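You operate a simulated robot arm through the tools that you are given. There is no shell and no other tool. Be economical: measure what you need, move in short steps, check, and stop when the job is done.

The job below is to be done with a simulated robot arm. You get a single attempt, and the scene is never put back.

TASK
Run bare bearing 57 across the slide plate and set it on the meter.
Fine: lay it on the yellow pad, switch on, slide it to the white pad, switch off; then the teal pad.
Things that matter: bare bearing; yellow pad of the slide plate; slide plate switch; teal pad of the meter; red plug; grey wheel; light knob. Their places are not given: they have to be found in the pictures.

It is judged by the outcome, as a careful person would: the job done as asked, and still so three seconds after it is handed in. It fails if anything else is knocked over, pushed out of place, dropped, spilled or broken.

THE ROBOT
A 6-joint arm with a two-finger parallel gripper, fixed in place. Base frame: the origin is at the foot of the arm, x ahead of it, y to its left, z up; the work surface is at about z = 0.9. Units: m, degrees, N and s.
With the tool pointing down near the work surface it reaches from about 0.24 to 0.64 m from the base axis. Its first joint turns from -66.0 to 66.0 degrees. Payload 2.7 kg.
The TCP is the grasp point between the finger pads, 0.023 m short of the fingertips. In the tool frame z runs along the fingers and y along their closing line. The gripper opens to 0.094 m. The fingers are 0.038 m wide and 0.01 m thick; the gripper's body (0.054 by 0.096 m) begins 0.039 m behind the TCP.
Orientation is that of the tool frame in the base frame, as a unit quaternion [x, y, z, w]. With the fingers straight down and closing along the base's y, the tool's x points along the base's -x, its y along +y and its z along -z.

THE INTERFACE
- The arm moves only by the tool play_rows. Its arguments are lists of equal length, an entry for each row: "dp": the shift along the base's x, y, z in units of 30 mm (1.0 is 30 mm), a list of three; "dr": the turn, a rotation vector about the base's x, y, z in units of 6 degrees (1.0 is 6 degrees), a list of three; "grip": the closure, from 0 (fully open) to 1 (shut). In form: {"dp": [[x, y, z], ...], "dr": [[wx, wy, wz], ...], "grip": [grip, ...]}. A call has 1 to 12 rows; each row shifts and turns the commanded pose from where the row before left it. A call with a number of a shift or a turn outside -1 to 1 is refused whole. A row lasts 0.2 s, in which the tool goes at most 0.05 m and 8.6 degrees; a call with a longer step from one row to the next is refused whole, and so is a gripper value outside its range. A pose out of reach is approached as far as the arm can. The call stops where the force on the tool passes 90 N (or 10 N more than at its start, if that is more) or the arm is blocked; 0.2 s more then pass. Each finger travels about 0.045 m/s and halts on what it meets, pressing with about 38 N; the grip force reading is that of the motor and also rises with nothing between the fingers. The clock runs only during rows and for 0.2 s after the last one: add rows that do not move to give the fingers time. The reply holds the time, the measured pose of the TCP, the force on the tool along the base axes, the opening and the grip force, in the units named above and with some noise.
- Cameras (640 x 400 px; columns grow to the right, rows downward): "scene" is fixed at [0.0949, -0.4523, 1.4073]; the picture's right is [0.54, -0.84, 0.00], its down [-0.45, -0.28, -0.85] and it looks along [0.72, 0.45, -0.53] (base axes); focal length 244 px, centre (320, 200). "wrist" rides on the gripper at [-0.039, 0, -0.044] in the tool frame; the picture's right is [0.00, -1.00, 0.00], its down [0.97, 0.00, -0.24] and it looks along [0.24, 0.00, 0.97] (tool axes); focal length 218 px, centre (320, 200).
- get_image(camera): a new picture of that camera. It takes no simulated time.
- measure_at(camera, pixels): there is no depth. For up to 12 entries [column, row, z] of the newest picture of that camera ("zoom" is the newest enlarged one), the place [x, y] in the base frame at which the ray of that pixel passes the height z, good to about 0.002 m. It takes no simulated time.
- enlarge(camera, box): a new picture of the part [left, top, right, bottom] of that camera's present view, enlarged. It takes no simulated time.
- close_job(): hands the job in; it is judged then, once.

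Go step by step. Measure first, check grasps and placings, and put right what went wrong. The budget is 80 turns and 54 pictures, counting those below and the enlarged ones. Unless the task says otherwise, let go and move clear before handing in, and close with one line.

The tools are called after "Emit:" as a command line: name --argument value ..., lists and objects as JSON in quotes. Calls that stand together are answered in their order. play_rows: Moves the arm, as the interface text tells. Its arguments: {"type":"object","properties":{"dp":{"type":"array","items":{"type":"array","items":{"type":"number"}}},"dr":{"type":"array","items":{"type":"array","items":{"type":"number"}}},"grip":{"type":"array","items":{"type":"number"}}},"required":["dp","dr","grip"]} The other tools are called the same way: get_image (camera) takes a picture; measure_at (camera, pixels) gives the place at which the rays of pixels pass given heights; enlarge (camera, box) takes an enlarged picture of a part of a camera's view; close_job () hands the job in.

At the start:

```text
time: 0.0
tcp_pos: [0.3659, -0.0699, 1.3036]
tool_rot: [0.001, 1.0, 0.0, -0.001]
force: [0.2, -0.2, 0.5]
gripper_width: 0.0939
finger_force: 0.1
```

scene: 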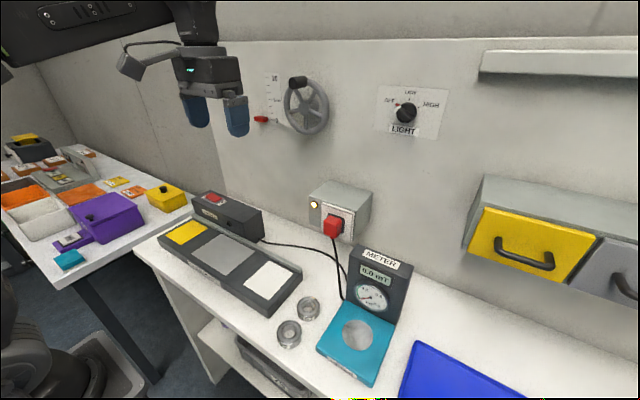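
wrist: 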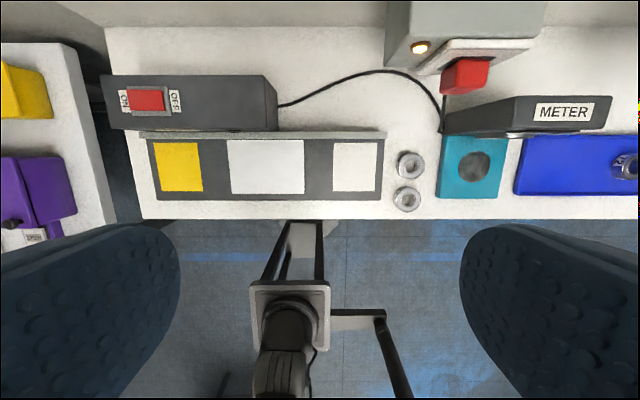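

Two small bearings lie near the slide plate, at scene pixels (289,333) and (308,308), and there may be another on the blue tray. I'll enlarge both views to read the labels.

Emit:
enlarge --camera "wrist" --box '[370, 130, 530, 230]'

Emit:
enlarge --camera "scene" --box '[240, 260, 400, 360]'

Emit:
enlarge --camera "wrist" --box '[90, 60, 410, 220]'

Emit:
enlarge --camera "scene" --box '[240, 60, 460, 260]'

```text
4.00 times, centred on (450, 180) of wrist
```

zoom: 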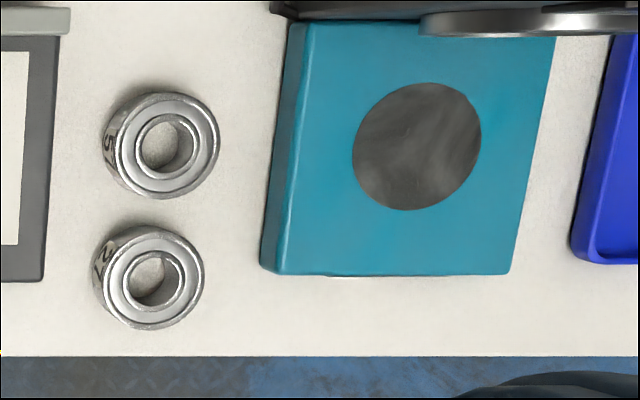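

```text
4.00 times, centred on (320, 310) of scene
```

zoom: 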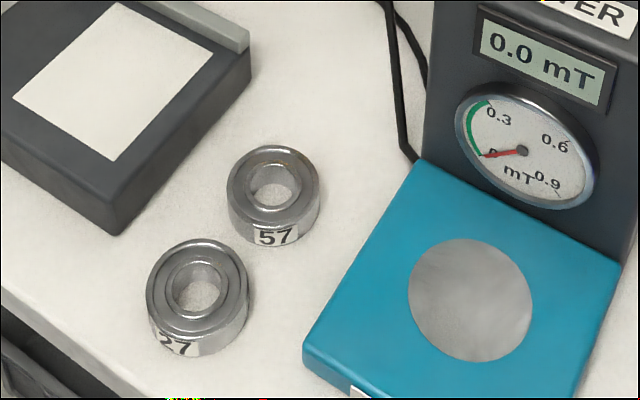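

```text
2.00 times, centred on (250, 140) of wrist
```

zoom: 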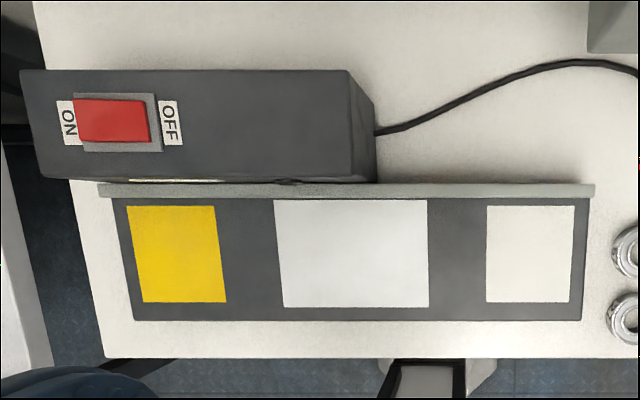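

```text
2.00 times, centred on (350, 160) of scene
```

zoom: 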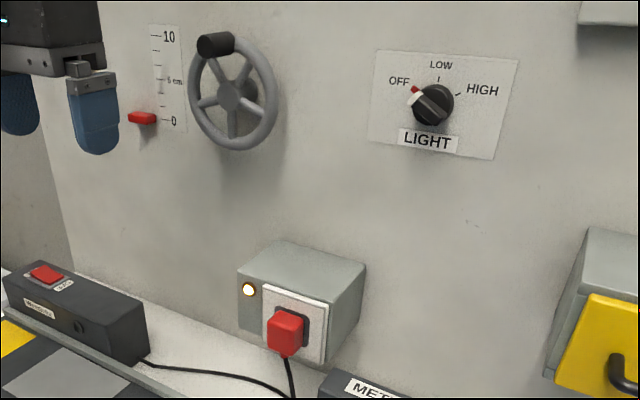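

Bearing 57 is the farther one, at wrist (411,166) and scene (308,307). The switch has ON on the left (+y) and OFF on the right. Next I'll measure heights and places from both cameras.

Emit:
measure_at --camera "wrist" --pixels '[[411.5, 166, 0.9], [411.5, 166, 0.92], [407.5, 198.5, 0.915], [179, 167, 0.92], [356, 167, 0.92], [473, 166, 0.92], [146, 100, 0.95], [146, 100, 0.97], [151, 199, 0.9], [381, 199, 0.9], [165, 121, 0.95], [130, 121, 0.95]]'

Emit:
measure_at --camera "scene" --pixels '[[308.5, 306.5, 0.9], [308.5, 306.5, 0.92], [289.5, 331, 0.915], [187, 232, 0.92], [268, 281, 0.92], [357, 335, 0.92], [214, 198, 0.95], [214, 198, 0.97], [187, 232, 0.9], [268, 281, 0.9], [357, 335, 0.9], [214, 198, 0.99]]'

Emit:
enlarge --camera "scene" --box '[150, 180, 310, 320]'

```text
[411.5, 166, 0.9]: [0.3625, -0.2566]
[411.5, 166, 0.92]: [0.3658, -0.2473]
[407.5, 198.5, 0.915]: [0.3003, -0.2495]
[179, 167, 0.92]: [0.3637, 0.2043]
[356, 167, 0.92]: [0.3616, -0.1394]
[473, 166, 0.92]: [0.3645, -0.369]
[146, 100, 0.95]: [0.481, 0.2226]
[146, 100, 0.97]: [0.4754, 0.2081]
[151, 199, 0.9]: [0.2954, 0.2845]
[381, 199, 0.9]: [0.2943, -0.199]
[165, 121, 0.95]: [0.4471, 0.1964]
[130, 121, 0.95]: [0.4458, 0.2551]
```

```text
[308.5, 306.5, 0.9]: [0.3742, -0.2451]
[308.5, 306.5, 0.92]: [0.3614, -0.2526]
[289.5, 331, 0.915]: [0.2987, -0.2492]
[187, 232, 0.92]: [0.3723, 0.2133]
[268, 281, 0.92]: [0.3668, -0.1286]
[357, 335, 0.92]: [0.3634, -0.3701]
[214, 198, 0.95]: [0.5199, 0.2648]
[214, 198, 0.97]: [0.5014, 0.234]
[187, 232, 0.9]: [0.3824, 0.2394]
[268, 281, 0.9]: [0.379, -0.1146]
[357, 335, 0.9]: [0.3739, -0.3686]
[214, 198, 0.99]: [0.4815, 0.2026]
```

```text
2.86 times, centred on (230, 250) of scene
```

zoom: 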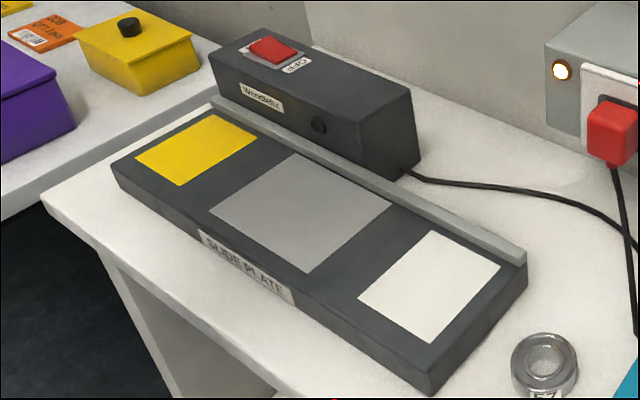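

Bearing 57 is at about (0.364,-0.249) with its top near z 0.917. The switch is at about (0.469,0.187) with its top near z 1.0. I'll check what sticks out from the gripper and how far the meter upright reaches.

Emit:
enlarge --camera "scene" --box '[110, 0, 270, 140]'

Emit:
measure_at --camera "scene" --pixels '[[345, 300, 0.92], [395, 325, 0.92], [355, 249, 1.02], [355, 249, 1.04], [412, 267, 1.02], [412, 267, 1.04], [316, 348, 0.92], [371, 383, 0.92], [312, 314, 0.9]]'

Emit:
measure_at --camera "wrist" --pixels '[[441, 135, 0.92], [507, 138, 0.92], [436, 197, 0.9], [497, 197, 0.92], [515, 97, 1.04], [612, 97, 1.04], [140, 135, 0.93], [385, 134, 0.93], [381, 191, 0.925], [153, 197, 0.925]]'

```text
2.86 times, centred on (190, 70) of scene
```

zoom: 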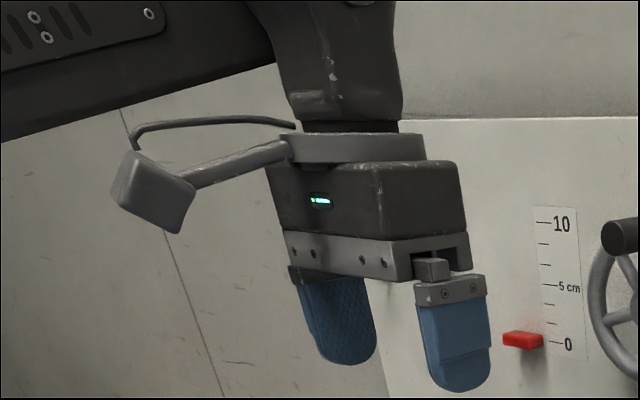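

```text
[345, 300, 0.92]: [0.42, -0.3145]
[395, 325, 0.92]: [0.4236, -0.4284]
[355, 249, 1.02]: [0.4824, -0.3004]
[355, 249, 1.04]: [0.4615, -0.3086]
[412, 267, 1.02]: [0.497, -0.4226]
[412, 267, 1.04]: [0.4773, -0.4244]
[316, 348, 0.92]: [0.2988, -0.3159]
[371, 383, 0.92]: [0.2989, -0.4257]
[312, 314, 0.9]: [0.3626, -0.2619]
```

```text
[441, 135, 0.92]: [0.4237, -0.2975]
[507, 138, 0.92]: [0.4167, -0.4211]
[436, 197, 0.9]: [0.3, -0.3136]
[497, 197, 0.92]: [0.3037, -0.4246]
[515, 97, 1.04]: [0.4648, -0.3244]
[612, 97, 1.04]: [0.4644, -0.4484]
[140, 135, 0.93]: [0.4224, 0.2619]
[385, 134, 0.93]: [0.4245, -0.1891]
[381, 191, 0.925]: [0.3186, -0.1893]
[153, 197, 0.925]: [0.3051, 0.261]
```

The meter's front is at about x 0.42, which is clear of the gripper, and the plate top is at about z 0.93. I'll move above bearing 57 with the fingers part closed, since the plate edge is close.

Emit:
play_rows --dp '[[0, -0.6, -1], [0, -0.6, -1], [0, -0.6, -1], [0, -0.6, -1], [0, -0.6, -1], [0, -0.6, -1], [0, -0.6, -1], [0, -0.6, -1], [0, -0.6, -1], [0, -0.6, -0.9], [0, 0, 0]]' --dr '[[0, 0, 0], [0, 0, 0], [0, 0, 0], [0, 0, 0], [0, 0, 0], [0, 0, 0], [0, 0, 0], [0, 0, 0], [0, 0, 0], [0, 0, 0], [0, 0, 0]]' --grip '[0.36, 0.36, 0.36, 0.36, 0.36, 0.36, 0.36, 0.36, 0.36, 0.36, 0.36]'

Emit:
get_image --camera "wrist"

Emit:
get_image --camera "scene"

```text
time: 2.4
tcp_pos: [0.3683, -0.2491, 1.0064]
tool_rot: [0.0, 1.0, 0.0, 0.0]
force: [0.2, -0.6, 0.2]
gripper_width: 0.0604
finger_force: 0.1
```

```text
45 pictures are left
```

wrist: 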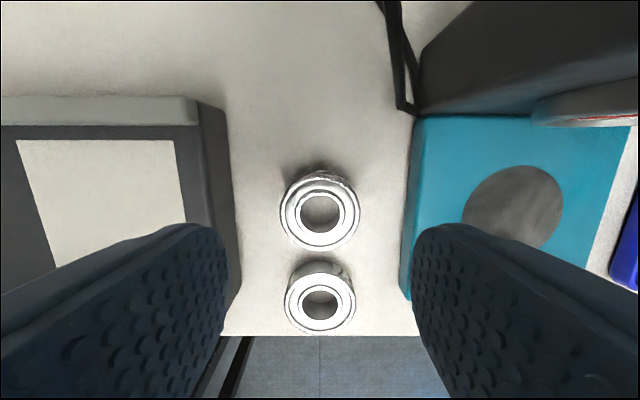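

```text
44 pictures are left
```

scene: 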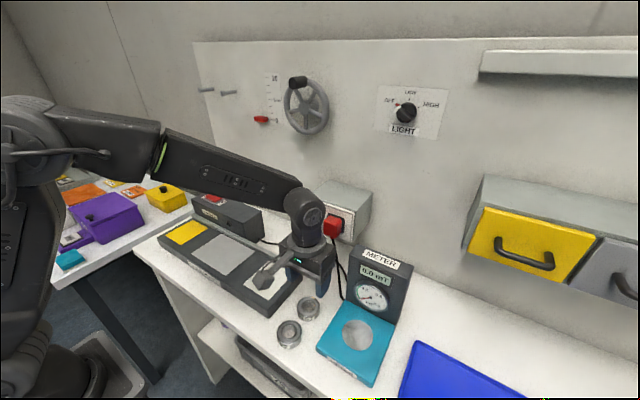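

Bearing 57's top centre shows at wrist (320,212), between the fingers. I'll measure it again from here.

Emit:
measure_at --camera "wrist" --pixels '[[320, 211, 0.914], [320, 304, 0.914], [280, 211, 0.914], [360, 211, 0.914], [238, 250, 0.9], [229, 140, 0.93], [405, 250, 0.92], [513, 207, 0.92], [188, 197, 0.93], [225, 200, 0.93]]'

```text
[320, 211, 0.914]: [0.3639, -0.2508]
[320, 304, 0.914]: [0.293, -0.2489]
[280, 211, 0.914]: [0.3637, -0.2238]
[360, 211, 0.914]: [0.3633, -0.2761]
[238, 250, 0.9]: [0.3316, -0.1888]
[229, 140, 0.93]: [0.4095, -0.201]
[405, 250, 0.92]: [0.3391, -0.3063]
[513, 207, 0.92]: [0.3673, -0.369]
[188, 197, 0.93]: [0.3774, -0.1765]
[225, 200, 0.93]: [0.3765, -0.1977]
```

Bearing 57 is at (0.364,-0.251) and about 52 mm across. I'll open to 67 mm, go down, then close.

Emit:
play_rows --dp '[[-0.14, -0.06, 0], [0, 0, -0.7], [0, 0, -0.7], [0, 0, -0.7], [0, 0, -0.55], [0, 0, 0], [0, 0, 0]]' --dr '[[0, 0, 0], [0, 0, 0], [0, 0, 0], [0, 0, 0], [0, 0, 0], [0, 0, 0], [0, 0, 0]]' --grip '[0.29, 0.29, 0.29, 0.29, 0.29, 0.29, 0.29]'

Emit:
get_image --camera "wrist"

```text
time: 4.0
tcp_pos: [0.36, -0.2522, 0.9279]
tool_rot: [0.0, 1.0, -0.001, 0.0]
force: [-0.4, 0.0, 0.6]
gripper_width: 0.0667
finger_force: 0.0
```

```text
43 pictures are left
```

wrist: 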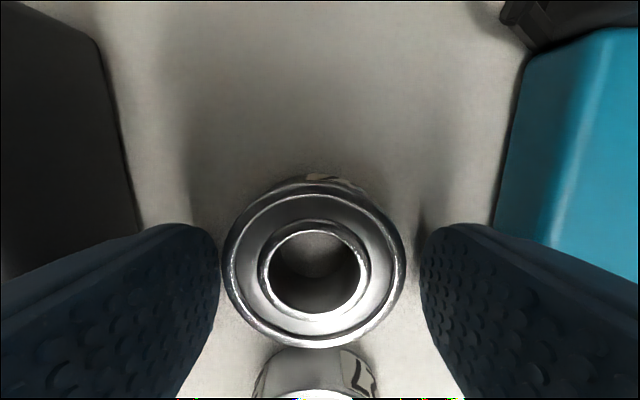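

The bearing sits between the fingers, with its top centre at (315,265). I'll check the fore-aft alignment.

Emit:
measure_at --camera "wrist" --pixels '[[315, 264, 0.914], [315, 264, 0.92], [223, 264, 0.914], [405, 264, 0.914], [315, 345, 0.914], [315, 182, 0.914]]'

```text
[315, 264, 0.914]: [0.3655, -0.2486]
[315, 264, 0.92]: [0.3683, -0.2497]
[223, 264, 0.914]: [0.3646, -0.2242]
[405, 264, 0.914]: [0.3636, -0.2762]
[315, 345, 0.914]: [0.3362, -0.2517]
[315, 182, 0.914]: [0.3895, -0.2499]
```

I need about 4 mm more in x. I'll adjust and then close.

Emit:
play_rows --dp '[[0.12, 0.04, -0.06], [0, 0, 0], [0, 0, 0], [0, 0, 0], [0, 0, 0], [0, 0, 0]]' --dr '[[0, 0, 0], [0, 0, 0], [0, 0, 0], [0, 0, 0], [0, 0, 0], [0, 0, 0]]' --grip '[0.29, 0.29, 0.6, 0.6, 0.6, 0.6]'

```text
time: 5.4
tcp_pos: [0.364, -0.2508, 0.9273]
tool_rot: [0.0, 1.0, 0.0, 0.0]
force: [-0.7, -0.5, 0.6]
gripper_width: 0.0505
finger_force: 38.4
```

It's gripped at 50.5 mm. I'll lift and look.

Emit:
play_rows --dp '[[0, 0, 0.5], [0, 0, 1], [0, 0, 1], [0, 0, 0.5], [0, 0, 0]]' --dr '[[0, 0, 0], [0, 0, 0], [0, 0, 0], [0, 0, 0], [0, 0, 0]]' --grip '[0.6, 0.6, 0.6, 0.6, 0.6]'

Emit:
get_image --camera "scene"

Emit:
get_image --camera "wrist"

```text
time: 6.6
tcp_pos: [0.3665, -0.2487, 1.0139]
tool_rot: [0.001, 1.0, -0.001, 0.0]
force: [-1.1, 0.4, -0.9]
gripper_width: 0.0506
finger_force: 38.3
```

```text
42 pictures are left
```

scene: 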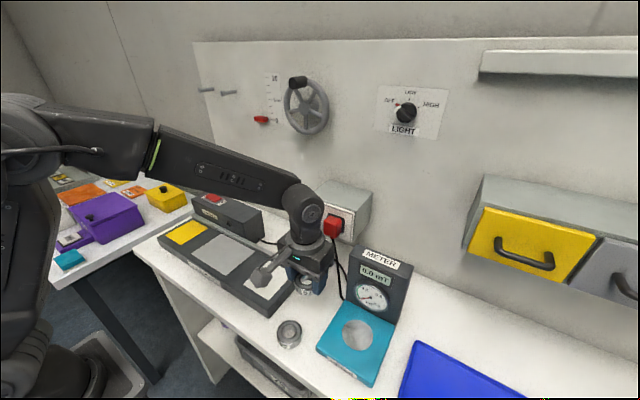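

```text
41 pictures are left
```

wrist: 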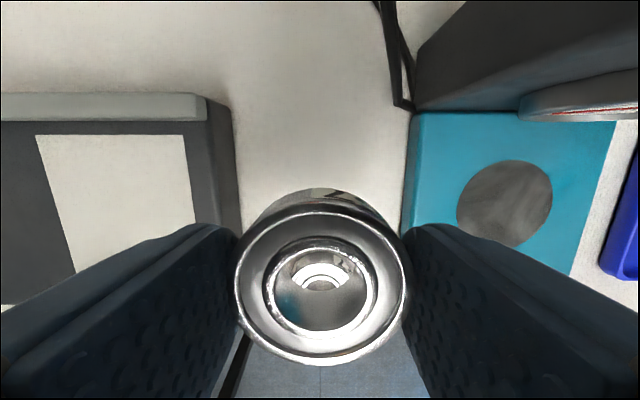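

Bearing 57 is held. I'll carry it across to above the yellow pad.

Emit:
play_rows --dp '[[0, 0.5, 0], [0, 1, 0], [0, 1, 0], [0, 1, 0], [0, 1, 0], [0, 1, 0], [0, 1, 0], [0, 1, 0], [0, 1, 0], [0, 1, 0], [0, 1, 0], [0, 1, 0]]' --dr '[[0, 0, 0], [0, 0, 0], [0, 0, 0], [0, 0, 0], [0, 0, 0], [0, 0, 0], [0, 0, 0], [0, 0, 0], [0, 0, 0], [0, 0, 0], [0, 0, 0], [0, 0, 0]]' --grip '[0.6, 0.6, 0.6, 0.6, 0.6, 0.6, 0.6, 0.6, 0.6, 0.6, 0.6, 0.6]'

Emit:
play_rows --dp '[[0, 1, 0], [0, 1, 0], [0, 0.7, 0], [0, 0.5, 0], [0, 0, 0], [0, 0, 0]]' --dr '[[0, 0, 0], [0, 0, 0], [0, 0, 0], [0, 0, 0], [0, 0, 0], [0, 0, 0]]' --grip '[0.6, 0.6, 0.6, 0.6, 0.6, 0.6]'

Emit:
get_image --camera "wrist"

Emit:
get_image --camera "scene"

```text
time: 9.2
tcp_pos: [0.3666, 0.0935, 1.0165]
tool_rot: [0.001, 1.0, 0.0, 0.001]
force: [0.4, -0.2, -1.4]
gripper_width: 0.0504
finger_force: 37.6
```

```text
time: 10.6
tcp_pos: [0.367, 0.1884, 1.0163]
tool_rot: [0.0, 1.0, 0.0, -0.001]
force: [1.0, -0.3, -0.7]
gripper_width: 0.0502
finger_force: 37.8
```

```text
40 pictures are left
```

wrist: 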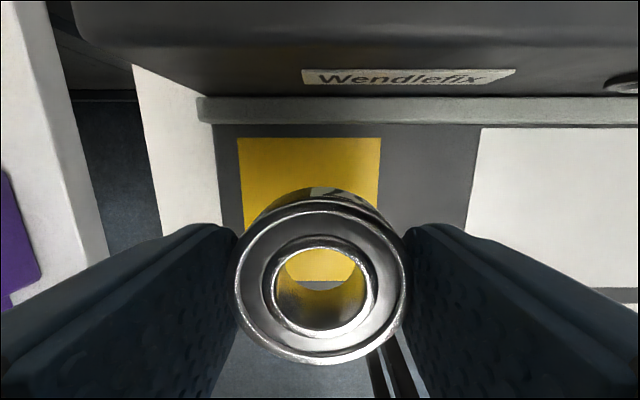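

```text
39 pictures are left
```

scene: 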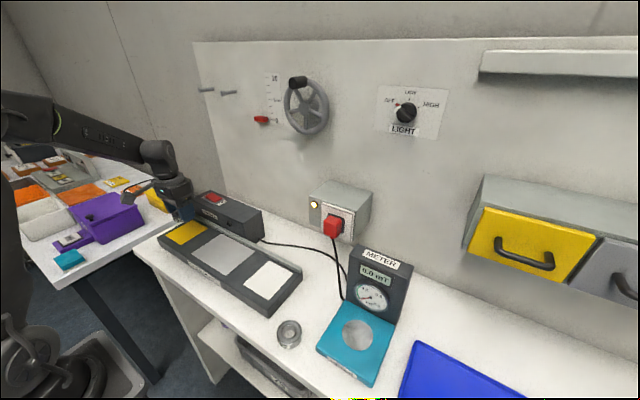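

The yellow pad is visible, with its back edge at (238,138)-(380,138). I'll measure it along with the white pad.

Emit:
measure_at --camera "wrist" --pixels '[[238, 138, 0.931], [380, 138, 0.931], [244, 225, 0.931], [378, 225, 0.931], [320, 281, 0.931], [198, 110, 0.935], [481, 128, 0.931], [310, 69, 0.97], [320, 2, 1.0]]'

Emit:
enlarge --camera "scene" --box '[110, 140, 270, 240]'

```text
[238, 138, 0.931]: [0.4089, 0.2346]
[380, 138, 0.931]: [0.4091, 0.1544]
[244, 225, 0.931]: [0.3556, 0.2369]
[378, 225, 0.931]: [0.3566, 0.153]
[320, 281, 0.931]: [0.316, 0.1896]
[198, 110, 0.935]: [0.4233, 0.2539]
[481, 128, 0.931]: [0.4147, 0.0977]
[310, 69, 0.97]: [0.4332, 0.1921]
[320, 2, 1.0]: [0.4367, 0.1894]
```

```text
4.00 times, centred on (190, 190) of scene
```

zoom: 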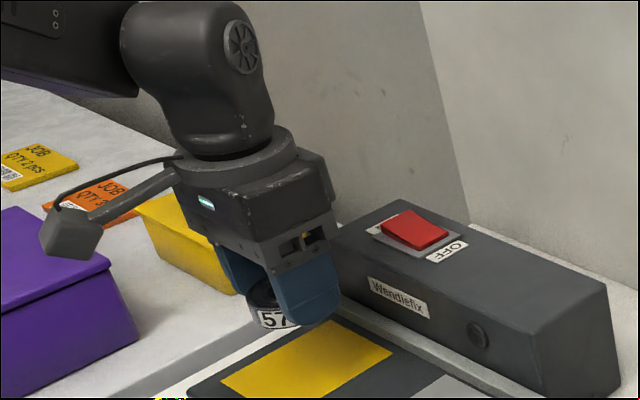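

Yellow pad centre is (0.362,0.195). I'll line up and go down slowly to just above contact.

Emit:
play_rows --dp '[[-0.13, 0.18, 0], [0, 0, -0.6], [0, 0, -0.6], [0, 0, -0.5], [0, 0, -0.1], [0, 0, 0]]' --dr '[[0, 0, 0], [0, 0, 0], [0, 0, 0], [0, 0, 0], [0, 0, 0], [0, 0, 0]]' --grip '[0.6, 0.6, 0.6, 0.6, 0.6, 0.6]'

Emit:
enlarge --camera "scene" --box '[140, 180, 260, 260]'

```text
time: 12.0
tcp_pos: [0.3615, 0.1964, 0.9619]
tool_rot: [0.0, 1.0, 0.0, 0.0]
force: [0.5, -0.4, -0.9]
gripper_width: 0.0506
finger_force: 38.4
```

```text
5.00 times, centred on (200, 220) of scene
```

zoom: 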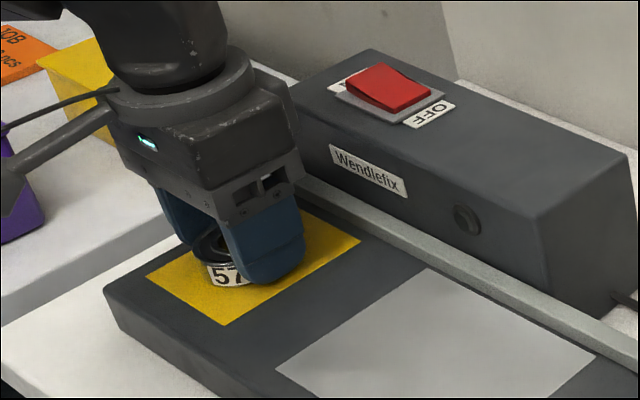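

The bearing is just above the pad. I'll go down in 1 mm steps and watch for contact force.

Emit:
play_rows --dp '[[0, 0, -0.05], [0, 0, -0.05], [0, 0, 0]]' --dr '[[0, 0, 0], [0, 0, 0], [0, 0, 0]]' --grip '[0.6, 0.6, 0.6]'

```text
time: 12.8
tcp_pos: [0.3609, 0.1956, 0.9611]
tool_rot: [0.001, 1.0, 0.0, 0.001]
force: [-8.5, -2.5, 25.3]
gripper_width: 0.0503
finger_force: 38.0
```

Contact at 25 N. I'll ease off slightly, release, and move up.

Emit:
play_rows --dp '[[0, 0, 0.06], [0, 0, 0], [0, 0, 0], [0, 0, 0], [0, 0, 0.5], [0, 0, 1], [0, 0, 1], [0, 0, 1], [0, 0, 0]]' --dr '[[0, 0, 0], [0, 0, 0], [0, 0, 0], [0, 0, 0], [0, 0, 0], [0, 0, 0], [0, 0, 0], [0, 0, 0], [0, 0, 0]]' --grip '[0.6, 0.6, 0.29, 0.29, 0.29, 0.29, 0.29, 0.29, 0.29]'

Emit:
get_image --camera "wrist"

Emit:
enlarge --camera "scene" --box '[140, 180, 260, 260]'

```text
time: 14.8
tcp_pos: [0.3621, 0.195, 1.0662]
tool_rot: [0.0, 1.0, 0.0, 0.0]
force: [0.8, 0.6, 0.6]
gripper_width: 0.0667
finger_force: 0.0
```

```text
36 pictures are left
```

wrist: 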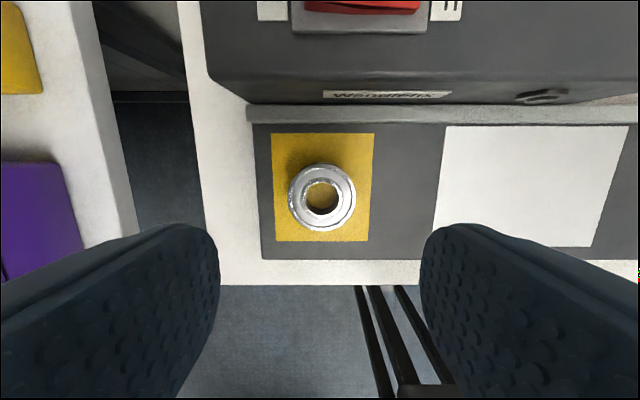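

```text
5.00 times, centred on (200, 220) of scene
```

zoom: 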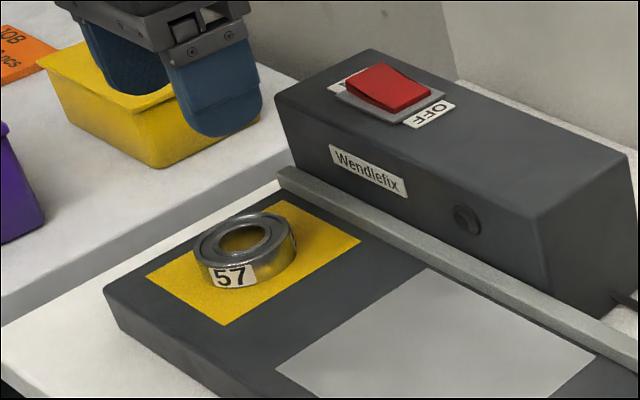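

The bearing is sitting on the yellow pad. Next I'll close the fingers and move above the switch to measure it.

Emit:
play_rows --dp '[[0, 0, 1], [0, 0, 1], [0, 0, 0.5], [0.5, 0, 0], [1, 0, 0], [0, 0, 0], [0, 0, 0]]' --dr '[[0, 0, 0], [0, 0, 0], [0, 0, 0], [0, 0, 0], [0, 0, 0], [0, 0, 0], [0, 0, 0]]' --grip '[0.5, 0.8, 1, 1, 1, 1, 1]'

Emit:
get_image --camera "wrist"

Emit:
enlarge --camera "scene" --box '[180, 170, 260, 220]'

```text
time: 16.4
tcp_pos: [0.4066, 0.1967, 1.1415]
tool_rot: [0.001, 1.0, 0.0, 0.0]
force: [-0.2, -0.3, 0.6]
gripper_width: 0.0
finger_force: 38.2
```

```text
34 pictures are left
```

wrist: 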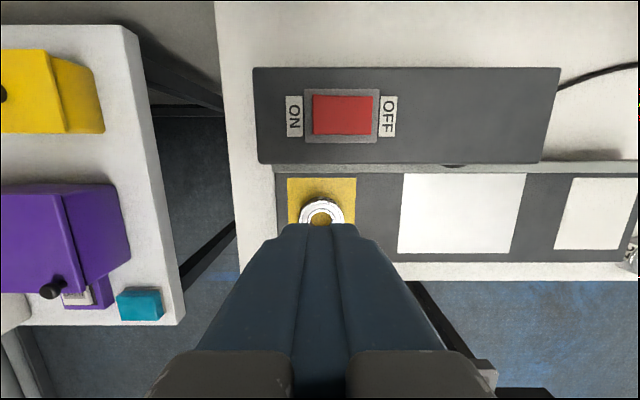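

```text
8.00 times, centred on (220, 195) of scene
```

zoom: 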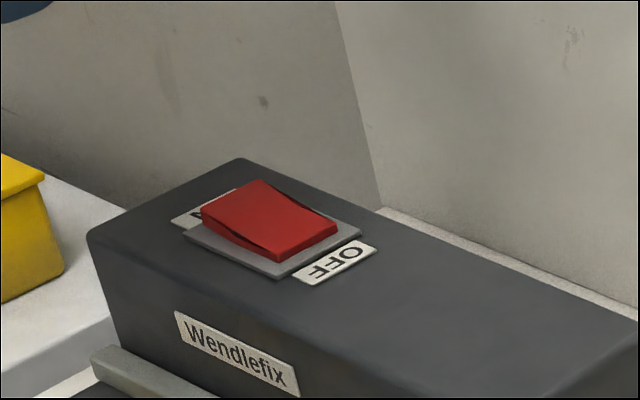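

The rocker's ON end, on the left, is raised, so the switch is off. I'll measure the rocker.

Emit:
measure_at --camera "wrist" --pixels '[[313, 114, 1.0], [371, 114, 1.0], [342, 95, 1.0], [342, 134, 1.0], [320, 114, 1.0], [313, 114, 0.98], [371, 114, 0.98], [320, 160, 1.0]]'

Emit:
measure_at --camera "scene" --pixels '[[217.5, 197.5, 0.98], [217.5, 197.5, 0.99], [217.5, 197.5, 1.0], [208.5, 195.5, 1.0], [208.5, 195.5, 0.99]]'

```text
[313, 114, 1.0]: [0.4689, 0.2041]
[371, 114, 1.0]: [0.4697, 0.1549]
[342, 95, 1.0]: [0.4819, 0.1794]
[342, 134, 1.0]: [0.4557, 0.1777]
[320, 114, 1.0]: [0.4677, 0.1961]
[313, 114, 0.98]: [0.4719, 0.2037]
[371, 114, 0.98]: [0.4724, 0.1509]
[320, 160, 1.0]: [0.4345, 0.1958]
```

```text
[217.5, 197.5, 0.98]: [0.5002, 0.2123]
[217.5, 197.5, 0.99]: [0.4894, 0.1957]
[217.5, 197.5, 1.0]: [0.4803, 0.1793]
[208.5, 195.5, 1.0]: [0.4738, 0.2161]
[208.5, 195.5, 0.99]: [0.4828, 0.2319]
```

The rocker centre is about (0.469,0.179) and its ON end reaches y 0.204. I'll move above the ON end at (0.469,0.195) and go down to TCP z 1.05.

Emit:
play_rows --dp '[[1, -0.06, 0], [1, 0, 0], [0.08, 0, 0], [0, 0, -1], [0, 0, -1], [0, 0, -1], [0, 0, 0]]' --dr '[[0, 0, 0], [0, 0, 0], [0, 0, 0], [0, 0, 0], [0, 0, 0], [0, 0, 0], [0, 0, 0]]' --grip '[1, 1, 1, 1, 1, 1, 1]'

Emit:
enlarge --camera "scene" --box '[160, 160, 280, 240]'

Emit:
get_image --camera "wrist"

```text
time: 18.0
tcp_pos: [0.4688, 0.1946, 1.0515]
tool_rot: [0.0, 1.0, -0.001, 0.0]
force: [-0.1, 0.2, 0.2]
gripper_width: 0.0
finger_force: 38.1
```

```text
5.00 times, centred on (220, 200) of scene
```

zoom: 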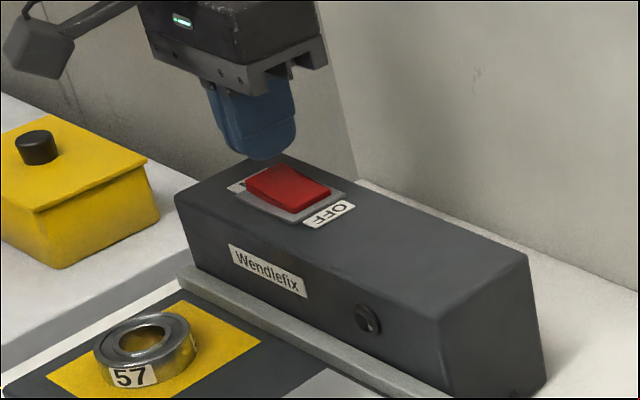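

```text
31 pictures are left
```

wrist: 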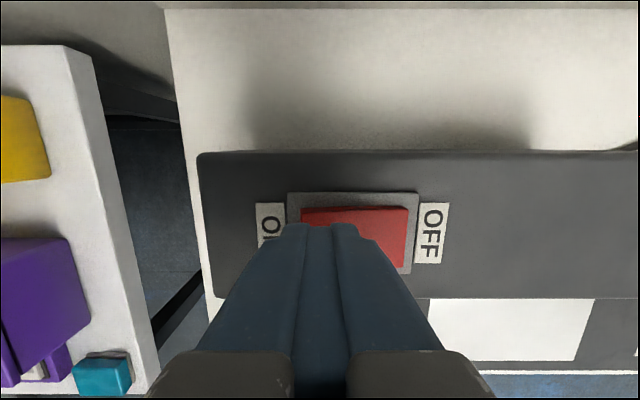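

The tip is over the left half of the rocker. I'll press down in small steps.

Emit:
play_rows --dp '[[0, 0, -0.3], [0, 0, -0.3], [0, 0, -0.1], [0, 0, 0]]' --dr '[[0, 0, 0], [0, 0, 0], [0, 0, 0], [0, 0, 0]]' --grip '[1, 1, 1, 1]'

Emit:
enlarge --camera "scene" --box '[160, 160, 280, 240]'

```text
time: 19.0
tcp_pos: [0.4669, 0.1944, 1.0329]
tool_rot: [0.0, 1.0, 0.001, 0.003]
force: [-5.1, -0.1, 26.2]
gripper_width: 0.0
finger_force: 37.7
```

```text
5.00 times, centred on (220, 200) of scene
```

zoom: 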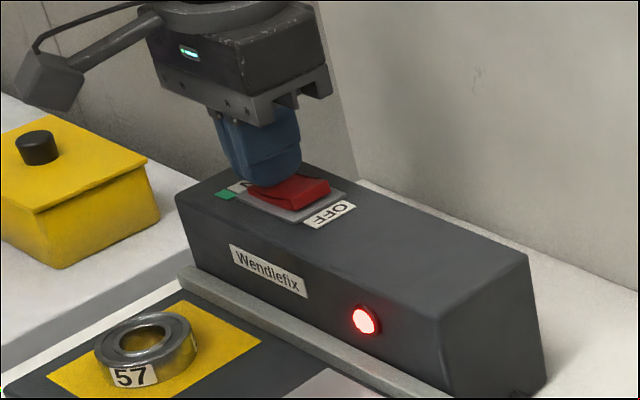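

The red lamp is lit and the green ON flag shows, so it's switched on. I'll go up and return above the bearing.

Emit:
play_rows --dp '[[0, 0, 0.5], [0, 0, 1], [0, 0, 1], [0, 0, 0.5], [-1, 0, 0], [-1, 0, 0], [-1, 0, 0], [-0.5, 0, 0], [0, 0, -0.5], [0, 0, -1], [0, 0, 0], [0, 0, 0]]' --dr '[[0, 0, 0], [0, 0, 0], [0, 0, 0], [0, 0, 0], [0, 0, 0], [0, 0, 0], [0, 0, 0], [0, 0, 0], [0, 0, 0], [0, 0, 0], [0, 0, 0], [0, 0, 0]]' --grip '[1, 1, 1, 1, 1, 0.6, 0.29, 0.29, 0.29, 0.29, 0.29, 0.29]'

Emit:
get_image --camera "wrist"

Emit:
get_image --camera "scene"

```text
time: 21.6
tcp_pos: [0.3672, 0.1944, 1.0743]
tool_rot: [0.0, 1.0, 0.001, 0.0]
force: [0.2, 0.1, 0.2]
gripper_width: 0.0667
finger_force: 0.1
```

```text
29 pictures are left
```

wrist: 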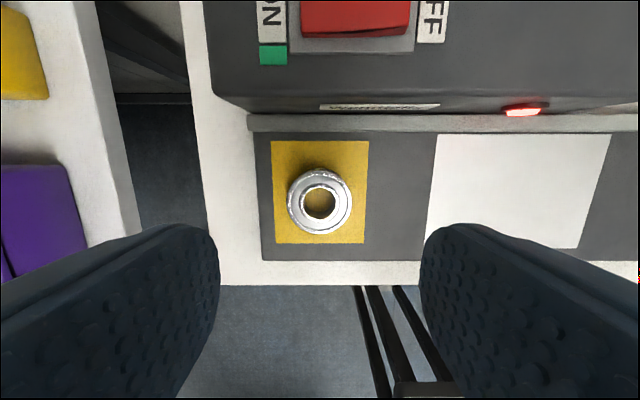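

```text
28 pictures are left
```

scene: 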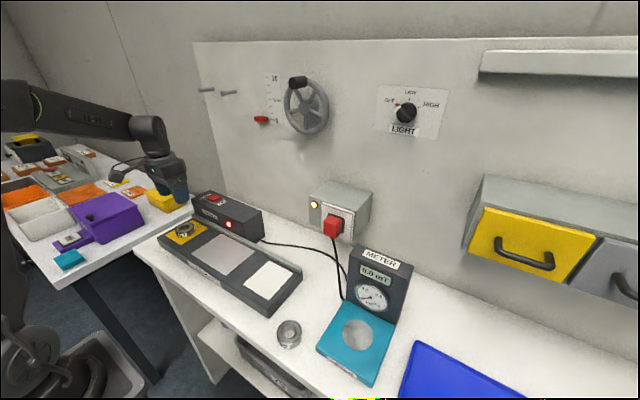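

Emit:
measure_at --camera "wrist" --pixels '[[320, 200, 0.948], [288, 200, 0.948], [352, 200, 0.948], [320, 235, 0.948], [320, 167, 0.948], [275, 243, 0.933], [367, 142, 0.933]]'

```text
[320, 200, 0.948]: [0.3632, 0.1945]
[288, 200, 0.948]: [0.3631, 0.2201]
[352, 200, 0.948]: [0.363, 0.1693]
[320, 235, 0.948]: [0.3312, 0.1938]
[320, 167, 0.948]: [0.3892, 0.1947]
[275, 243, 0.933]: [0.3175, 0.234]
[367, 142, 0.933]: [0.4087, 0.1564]
```

The bearing is at about (0.361,0.195). I'll go down around it and grip.

Emit:
play_rows --dp '[[-0.18, 0.02, 0], [0, 0, -1], [0, 0, -1], [0, 0, -1], [0, 0, -0.7], [0, 0, 0], [0, 0, 0], [0, 0, 0], [0, 0, 0], [0, 0, 0]]' --dr '[[0, 0, 0], [0, 0, 0], [0, 0, 0], [0, 0, 0], [0, 0, 0], [0, 0, 0], [0, 0, 0], [0, 0, 0], [0, 0, 0], [0, 0, 0]]' --grip '[0.29, 0.29, 0.29, 0.29, 0.29, 0.29, 0.5, 0.5, 0.5, 0.5]'

Emit:
enlarge --camera "scene" --box '[140, 180, 260, 260]'

```text
time: 23.8
tcp_pos: [0.3597, 0.1957, 0.9645]
tool_rot: [-0.001, 1.0, 0.0, 0.0]
force: [0.3, -0.6, -0.3]
gripper_width: 0.0501
finger_force: 37.3
```

```text
5.00 times, centred on (200, 220) of scene
```

zoom: 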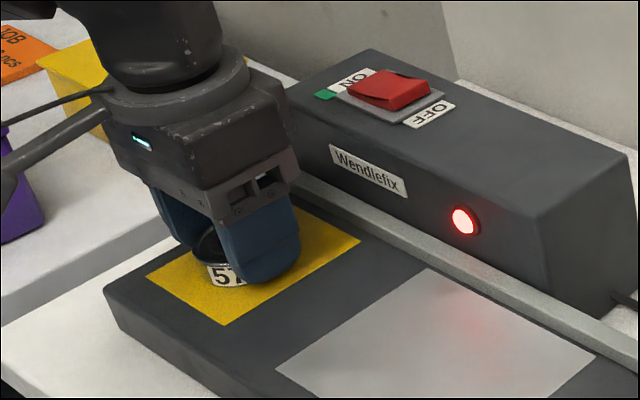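

Gripped on the plate with the lamp lit. I'll press down very lightly and slide slowly toward the white pad.

Emit:
play_rows --dp '[[0, 0, -0.03], [0, -0.3, 0], [0, -0.5, 0], [0, -0.5, 0], [0, -0.5, 0], [0, -0.5, 0], [0, -0.5, 0], [0, -0.5, 0], [0, -0.5, 0], [0, -0.5, 0], [0, -0.5, 0], [0, -0.5, 0]]' --dr '[[0, 0, 0], [0, 0, 0], [0, 0, 0], [0, 0, 0], [0, 0, 0], [0, 0, 0], [0, 0, 0], [0, 0, 0], [0, 0, 0], [0, 0, 0], [0, 0, 0], [0, 0, 0]]' --grip '[0.5, 0.5, 0.5, 0.5, 0.5, 0.5, 0.5, 0.5, 0.5, 0.5, 0.5, 0.5]'

Emit:
enlarge --camera "scene" --box '[160, 180, 320, 300]'

```text
time: 26.4
tcp_pos: [0.3582, 0.0357, 0.9622]
tool_rot: [0.0, 1.0, -0.001, 0.001]
force: [0.0, 4.8, 10.7]
gripper_width: 0.0503
finger_force: 38.4
```

```text
3.33 times, centred on (240, 240) of scene
```

zoom: 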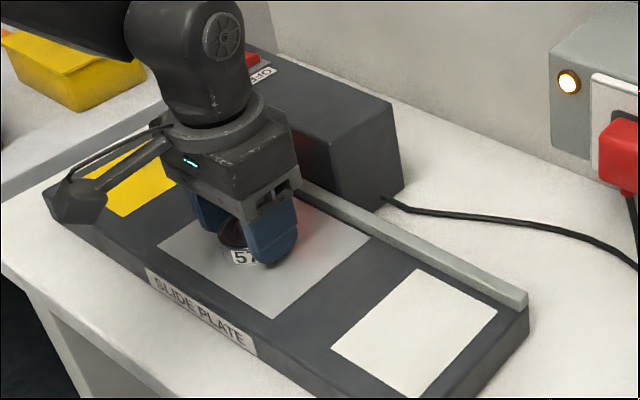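

It's sliding well, with about 10 N on the plate. I'll continue to the white pad.

Emit:
play_rows --dp '[[0.05, -0.5, 0], [0.05, -0.5, 0], [0, -0.5, 0], [0, -0.5, 0], [0, -0.5, 0], [0, -0.5, 0], [0, -0.5, 0], [0, -0.5, 0], [0, -0.5, 0], [0, -0.5, 0], [0, -0.5, 0], [0, -0.2, 0]]' --dr '[[0, 0, 0], [0, 0, 0], [0, 0, 0], [0, 0, 0], [0, 0, 0], [0, 0, 0], [0, 0, 0], [0, 0, 0], [0, 0, 0], [0, 0, 0], [0, 0, 0], [0, 0, 0]]' --grip '[0.5, 0.5, 0.5, 0.5, 0.5, 0.5, 0.5, 0.5, 0.5, 0.5, 0.5, 0.5]'

Emit:
enlarge --camera "scene" --box '[190, 200, 350, 320]'

Emit:
get_image --camera "wrist"

```text
time: 29.0
tcp_pos: [0.3609, -0.1354, 0.9606]
tool_rot: [0.001, 1.0, 0.001, -0.001]
force: [0.0, 2.9, 8.7]
gripper_width: 0.0502
finger_force: 37.8
```

```text
3.33 times, centred on (270, 260) of scene
```

zoom: 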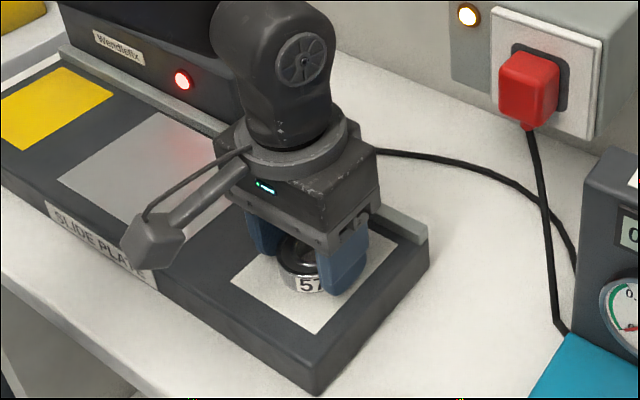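

```text
24 pictures are left
```

wrist: 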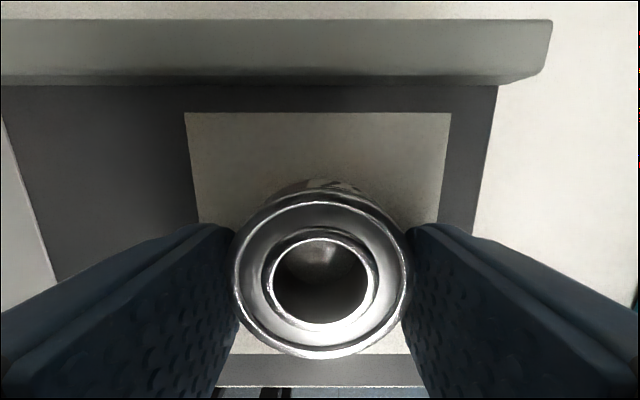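

The bearing is on the white pad. I'll release it, go up, and start back toward the switch.

Emit:
play_rows --dp '[[0, 0, 0.04], [0, 0, 0], [0, 0, 0], [0, 0, 0], [0, 0, 0.5], [0, 0, 1], [0, 0, 1], [0, 0, 1], [0, 0, 1], [0, 0, 1], [0, 0, 0]]' --dr '[[0, 0, 0], [0, 0, 0], [0, 0, 0], [0, 0, 0], [0, 0, 0], [0, 0, 0], [0, 0, 0], [0, 0, 0], [0, 0, 0], [0, 0, 0], [0, 0, 0]]' --grip '[0.5, 0.29, 0.29, 0.29, 0.29, 0.29, 0.29, 0.29, 0.29, 0.29, 0.29]'

Emit:
get_image --camera "wrist"

```text
time: 31.4
tcp_pos: [0.3612, -0.1325, 1.1282]
tool_rot: [0.0, 1.0, 0.0, 0.0]
force: [0.0, 0.6, 0.3]
gripper_width: 0.0665
finger_force: 0.1
```

```text
23 pictures are left
```

wrist: 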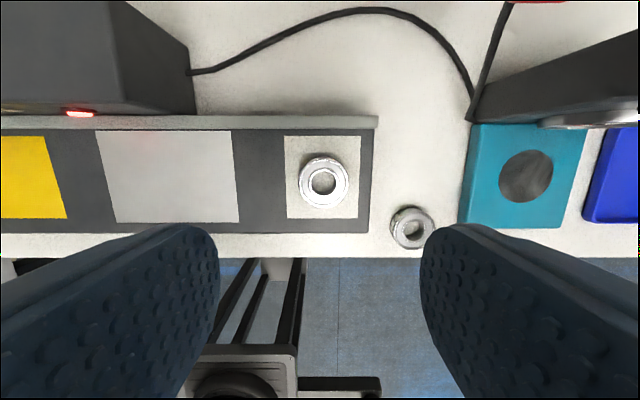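

The bearing is centred on the white pad and free. I'll move over the OFF end at (0.469,0.164) with the fingers closed.

Emit:
play_rows --dp '[[0, 0.9, 0], [0, 1, 0], [0, 1, 0], [0, 1, 0], [0, 1, 0], [0, 1, 0], [0.6, 1, 0], [1, 1, 0], [1, 1, 0], [1, 1, 0], [0, 0, 0], [0, 0, 0]]' --dr '[[0, 0, 0], [0, 0, 0], [0, 0, 0], [0, 0, 0], [0, 0, 0], [0, 0, 0], [0, 0, 0], [0, 0, 0], [0, 0, 0], [0, 0, 0], [0, 0, 0], [0, 0, 0]]' --grip '[0.6, 1, 1, 1, 1, 1, 1, 1, 1, 1, 1, 1]'

Emit:
get_image --camera "wrist"

```text
time: 34.0
tcp_pos: [0.4703, 0.1609, 1.129]
tool_rot: [0.0, 1.0, 0.0, 0.0]
force: [-0.4, -0.1, 0.4]
gripper_width: 0.0
finger_force: 38.3
```

```text
22 pictures are left
```

wrist: 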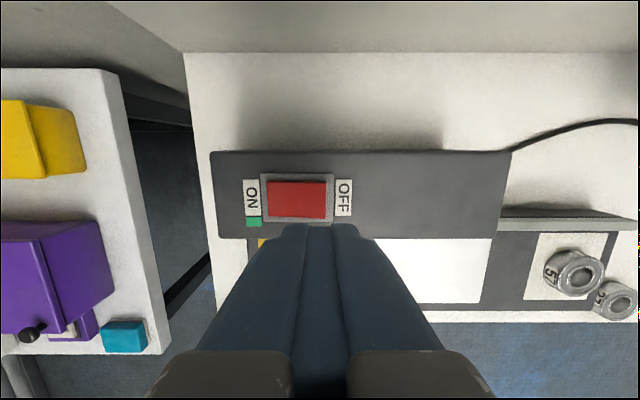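

Next I'll check the OFF end of the rocker, with its right edge at (326,200).

Emit:
measure_at --camera "wrist" --pixels '[[326, 200, 1.005], [267, 200, 1.0], [300, 182, 1.0], [300, 218, 1.0]]'

```text
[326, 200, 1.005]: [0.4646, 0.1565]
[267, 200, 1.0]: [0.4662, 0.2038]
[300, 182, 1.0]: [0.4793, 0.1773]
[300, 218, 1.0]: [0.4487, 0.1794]
```

I'll align to y 0.166, then go down and press.

Emit:
play_rows --dp '[[-0.12, 0.16, 0], [0, 0, -1], [0, 0, -1], [0, 0, -0.7], [0, 0, -0.3], [0, 0, -0.2], [0, 0, 0]]' --dr '[[0, 0, 0], [0, 0, 0], [0, 0, 0], [0, 0, 0], [0, 0, 0], [0, 0, 0], [0, 0, 0]]' --grip '[1, 1, 1, 1, 1, 1, 1]'

Emit:
enlarge --camera "scene" --box '[160, 160, 280, 240]'

```text
time: 35.6
tcp_pos: [0.4658, 0.1662, 1.0328]
tool_rot: [0.0, 1.0, 0.0, -0.001]
force: [0.3, -1.0, 0.6]
gripper_width: 0.0001
finger_force: 38.0
```

```text
5.00 times, centred on (220, 200) of scene
```

zoom: 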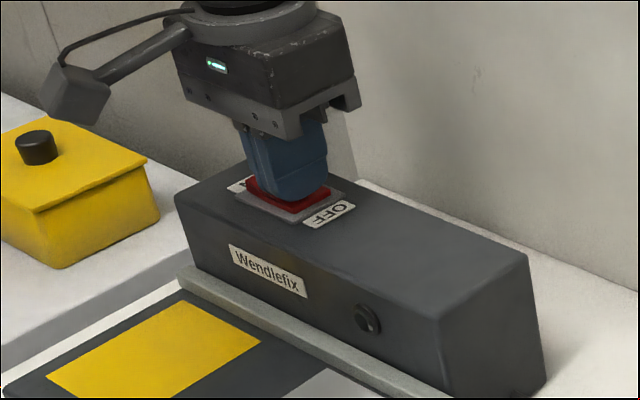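

The lamp is out and the green flag is gone, so the switch is off. I'll go up and return above the white pad.

Emit:
play_rows --dp '[[0, 0, 0.5], [0, 0, 1], [0, 0, 1], [0, 0, 0.5], [-1, -1, 0], [-1, -1, 0], [-1, -1, 0], [-0.5, -1, 0], [0, -1, 0], [0, -1, 0], [0, -1, 0], [0, -1, 0]]' --dr '[[0, 0, 0], [0, 0, 0], [0, 0, 0], [0, 0, 0], [0, 0, 0], [0, 0, 0], [0, 0, 0], [0, 0, 0], [0, 0, 0], [0, 0, 0], [0, 0, 0], [0, 0, 0]]' --grip '[1, 1, 1, 1, 1, 1, 1, 1, 1, 0.6, 0.29, 0.29]'

Emit:
play_rows --dp '[[0, -1, 0], [0, -1, 0], [0, 0, -1], [0, 0, -0.5], [0, 0, 0], [0, 0, 0]]' --dr '[[0, 0, 0], [0, 0, 0], [0, 0, 0], [0, 0, 0], [0, 0, 0], [0, 0, 0]]' --grip '[0.29, 0.29, 0.29, 0.29, 0.29, 0.29]'

Emit:
get_image --camera "wrist"

Emit:
get_image --camera "scene"

```text
time: 38.2
tcp_pos: [0.3605, -0.0754, 1.1219]
tool_rot: [0.001, 1.0, 0.0, 0.0]
force: [-0.4, 0.3, 0.1]
gripper_width: 0.067
finger_force: 0.5
```

```text
time: 39.6
tcp_pos: [0.3602, -0.1322, 1.0776]
tool_rot: [-0.001, 1.0, 0.0, 0.001]
force: [0.5, 0.0, 0.1]
gripper_width: 0.0667
finger_force: 0.1
```

```text
20 pictures are left
```

wrist: 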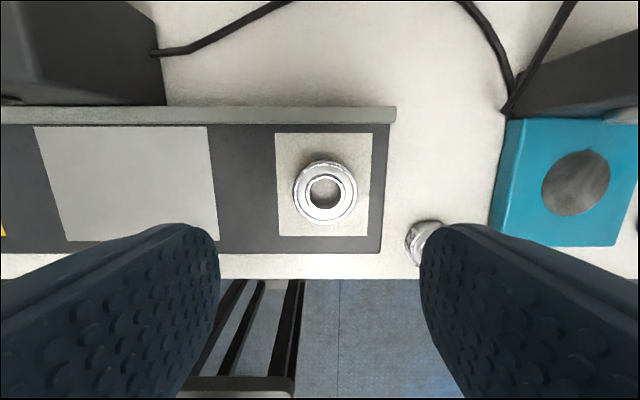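

```text
19 pictures are left
```

scene: 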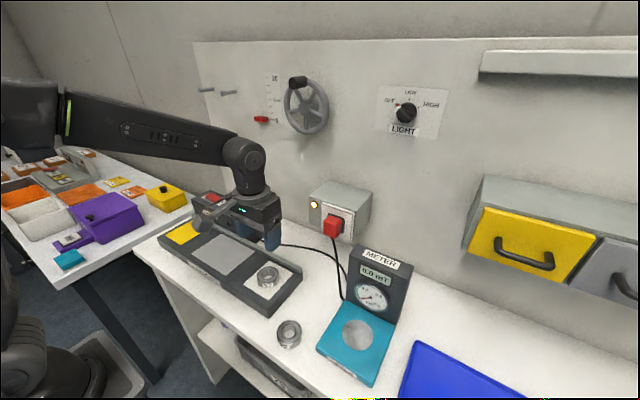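

Emit:
measure_at --camera "wrist" --pixels '[[325, 190, 0.948], [293, 192, 0.948], [357, 192, 0.948], [575, 182, 0.92]]'

Emit:
enlarge --camera "scene" --box '[180, 180, 300, 260]'

```text
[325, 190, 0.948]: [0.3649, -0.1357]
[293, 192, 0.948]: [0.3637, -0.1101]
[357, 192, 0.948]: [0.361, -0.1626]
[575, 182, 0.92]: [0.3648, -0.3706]
```

```text
5.00 times, centred on (240, 220) of scene
```

zoom: 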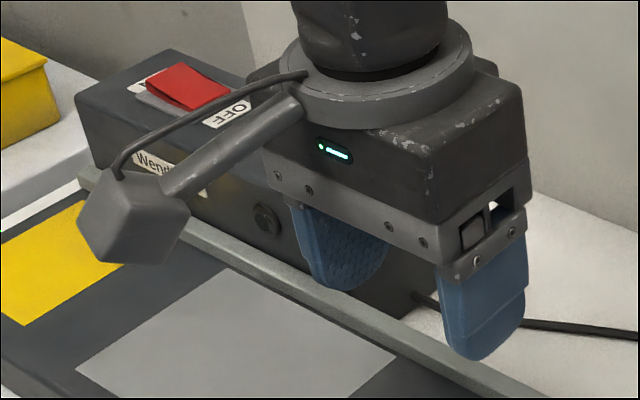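

Off is confirmed. The bearing is at (0.362,-0.136), so I'll go down, grip and lift.

Emit:
play_rows --dp '[[0.05, -0.13, 0], [0, 0, -1], [0, 0, -1], [0, 0, -1], [0, 0, -0.8], [0, 0, 0], [0, 0, 0], [0, 0, 0], [0, 0, 0], [0, 0, 0]]' --dr '[[0, 0, 0], [0, 0, 0], [0, 0, 0], [0, 0, 0], [0, 0, 0], [0, 0, 0], [0, 0, 0], [0, 0, 0], [0, 0, 0], [0, 0, 0]]' --grip '[0.29, 0.29, 0.29, 0.29, 0.29, 0.29, 0.5, 0.5, 0.5, 0.5]'

Emit:
play_rows --dp '[[0, 0, 0.5], [0, 0, 1], [0, 0, 0.7], [0, -0.5, 0], [0, -1, 0], [0, -1, 0], [0, -1, 0], [0, -1, 0], [0, -1, 0], [0, -1, 0], [0, -1, 0], [0, 0, 0]]' --dr '[[0, 0, 0], [0, 0, 0], [0, 0, 0], [0, 0, 0], [0, 0, 0], [0, 0, 0], [0, 0, 0], [0, 0, 0], [0, 0, 0], [0, 0, 0], [0, 0, 0], [0, 0, 0]]' --grip '[0.5, 0.5, 0.5, 0.5, 0.5, 0.5, 0.5, 0.5, 0.5, 0.5, 0.5, 0.5]'

Emit:
get_image --camera "wrist"

Emit:
get_image --camera "scene"

```text
time: 41.8
tcp_pos: [0.3599, -0.1355, 0.9618]
tool_rot: [-0.001, 1.0, 0.001, 0.0]
force: [-0.1, 0.2, -0.7]
gripper_width: 0.0505
finger_force: 37.4
```

```text
time: 44.4
tcp_pos: [0.3631, -0.3632, 1.0295]
tool_rot: [0.0, 1.0, 0.0, 0.0]
force: [0.7, 0.3, -0.9]
gripper_width: 0.0504
finger_force: 37.6
```

```text
17 pictures are left
```

wrist: 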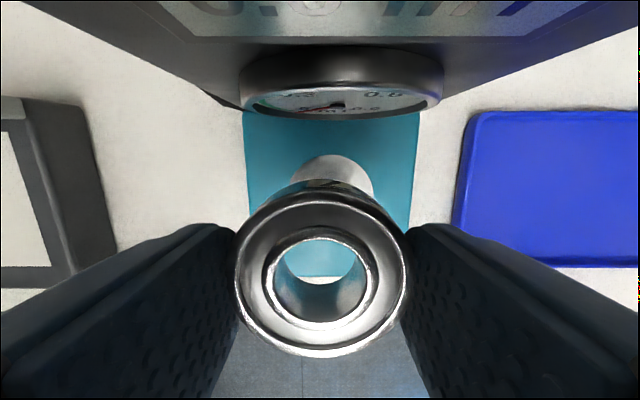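

```text
16 pictures are left
```

scene: 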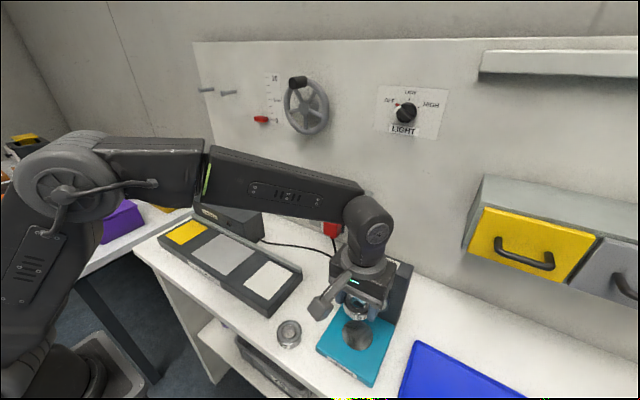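

It's still held at about y -0.363. I'll measure the disc and teal pad edges from here.

Emit:
measure_at --camera "wrist" --pixels '[[334, 154, 0.92], [291, 180, 0.92], [374, 180, 0.92], [243, 115, 0.92], [420, 115, 0.92], [319, 276, 0.92], [340, 120, 0.96], [340, 45, 1.0]]'

Emit:
enlarge --camera "scene" --box '[290, 240, 430, 390]'

```text
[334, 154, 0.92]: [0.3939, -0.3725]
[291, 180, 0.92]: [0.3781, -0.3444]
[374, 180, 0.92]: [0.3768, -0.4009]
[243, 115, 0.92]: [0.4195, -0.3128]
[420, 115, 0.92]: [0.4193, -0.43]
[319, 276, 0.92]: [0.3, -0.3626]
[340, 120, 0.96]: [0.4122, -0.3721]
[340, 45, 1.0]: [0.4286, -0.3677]
```

```text
2.67 times, centred on (360, 315) of scene
```

zoom: 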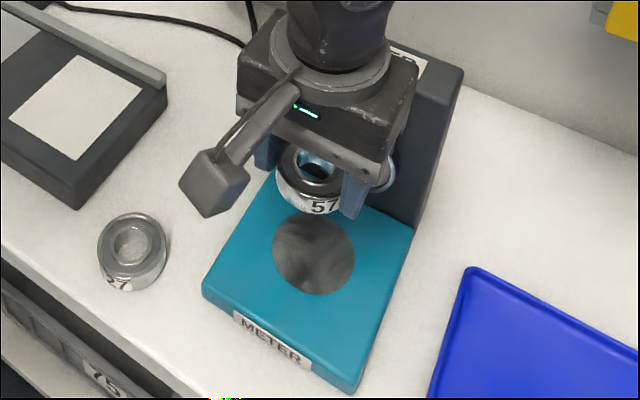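

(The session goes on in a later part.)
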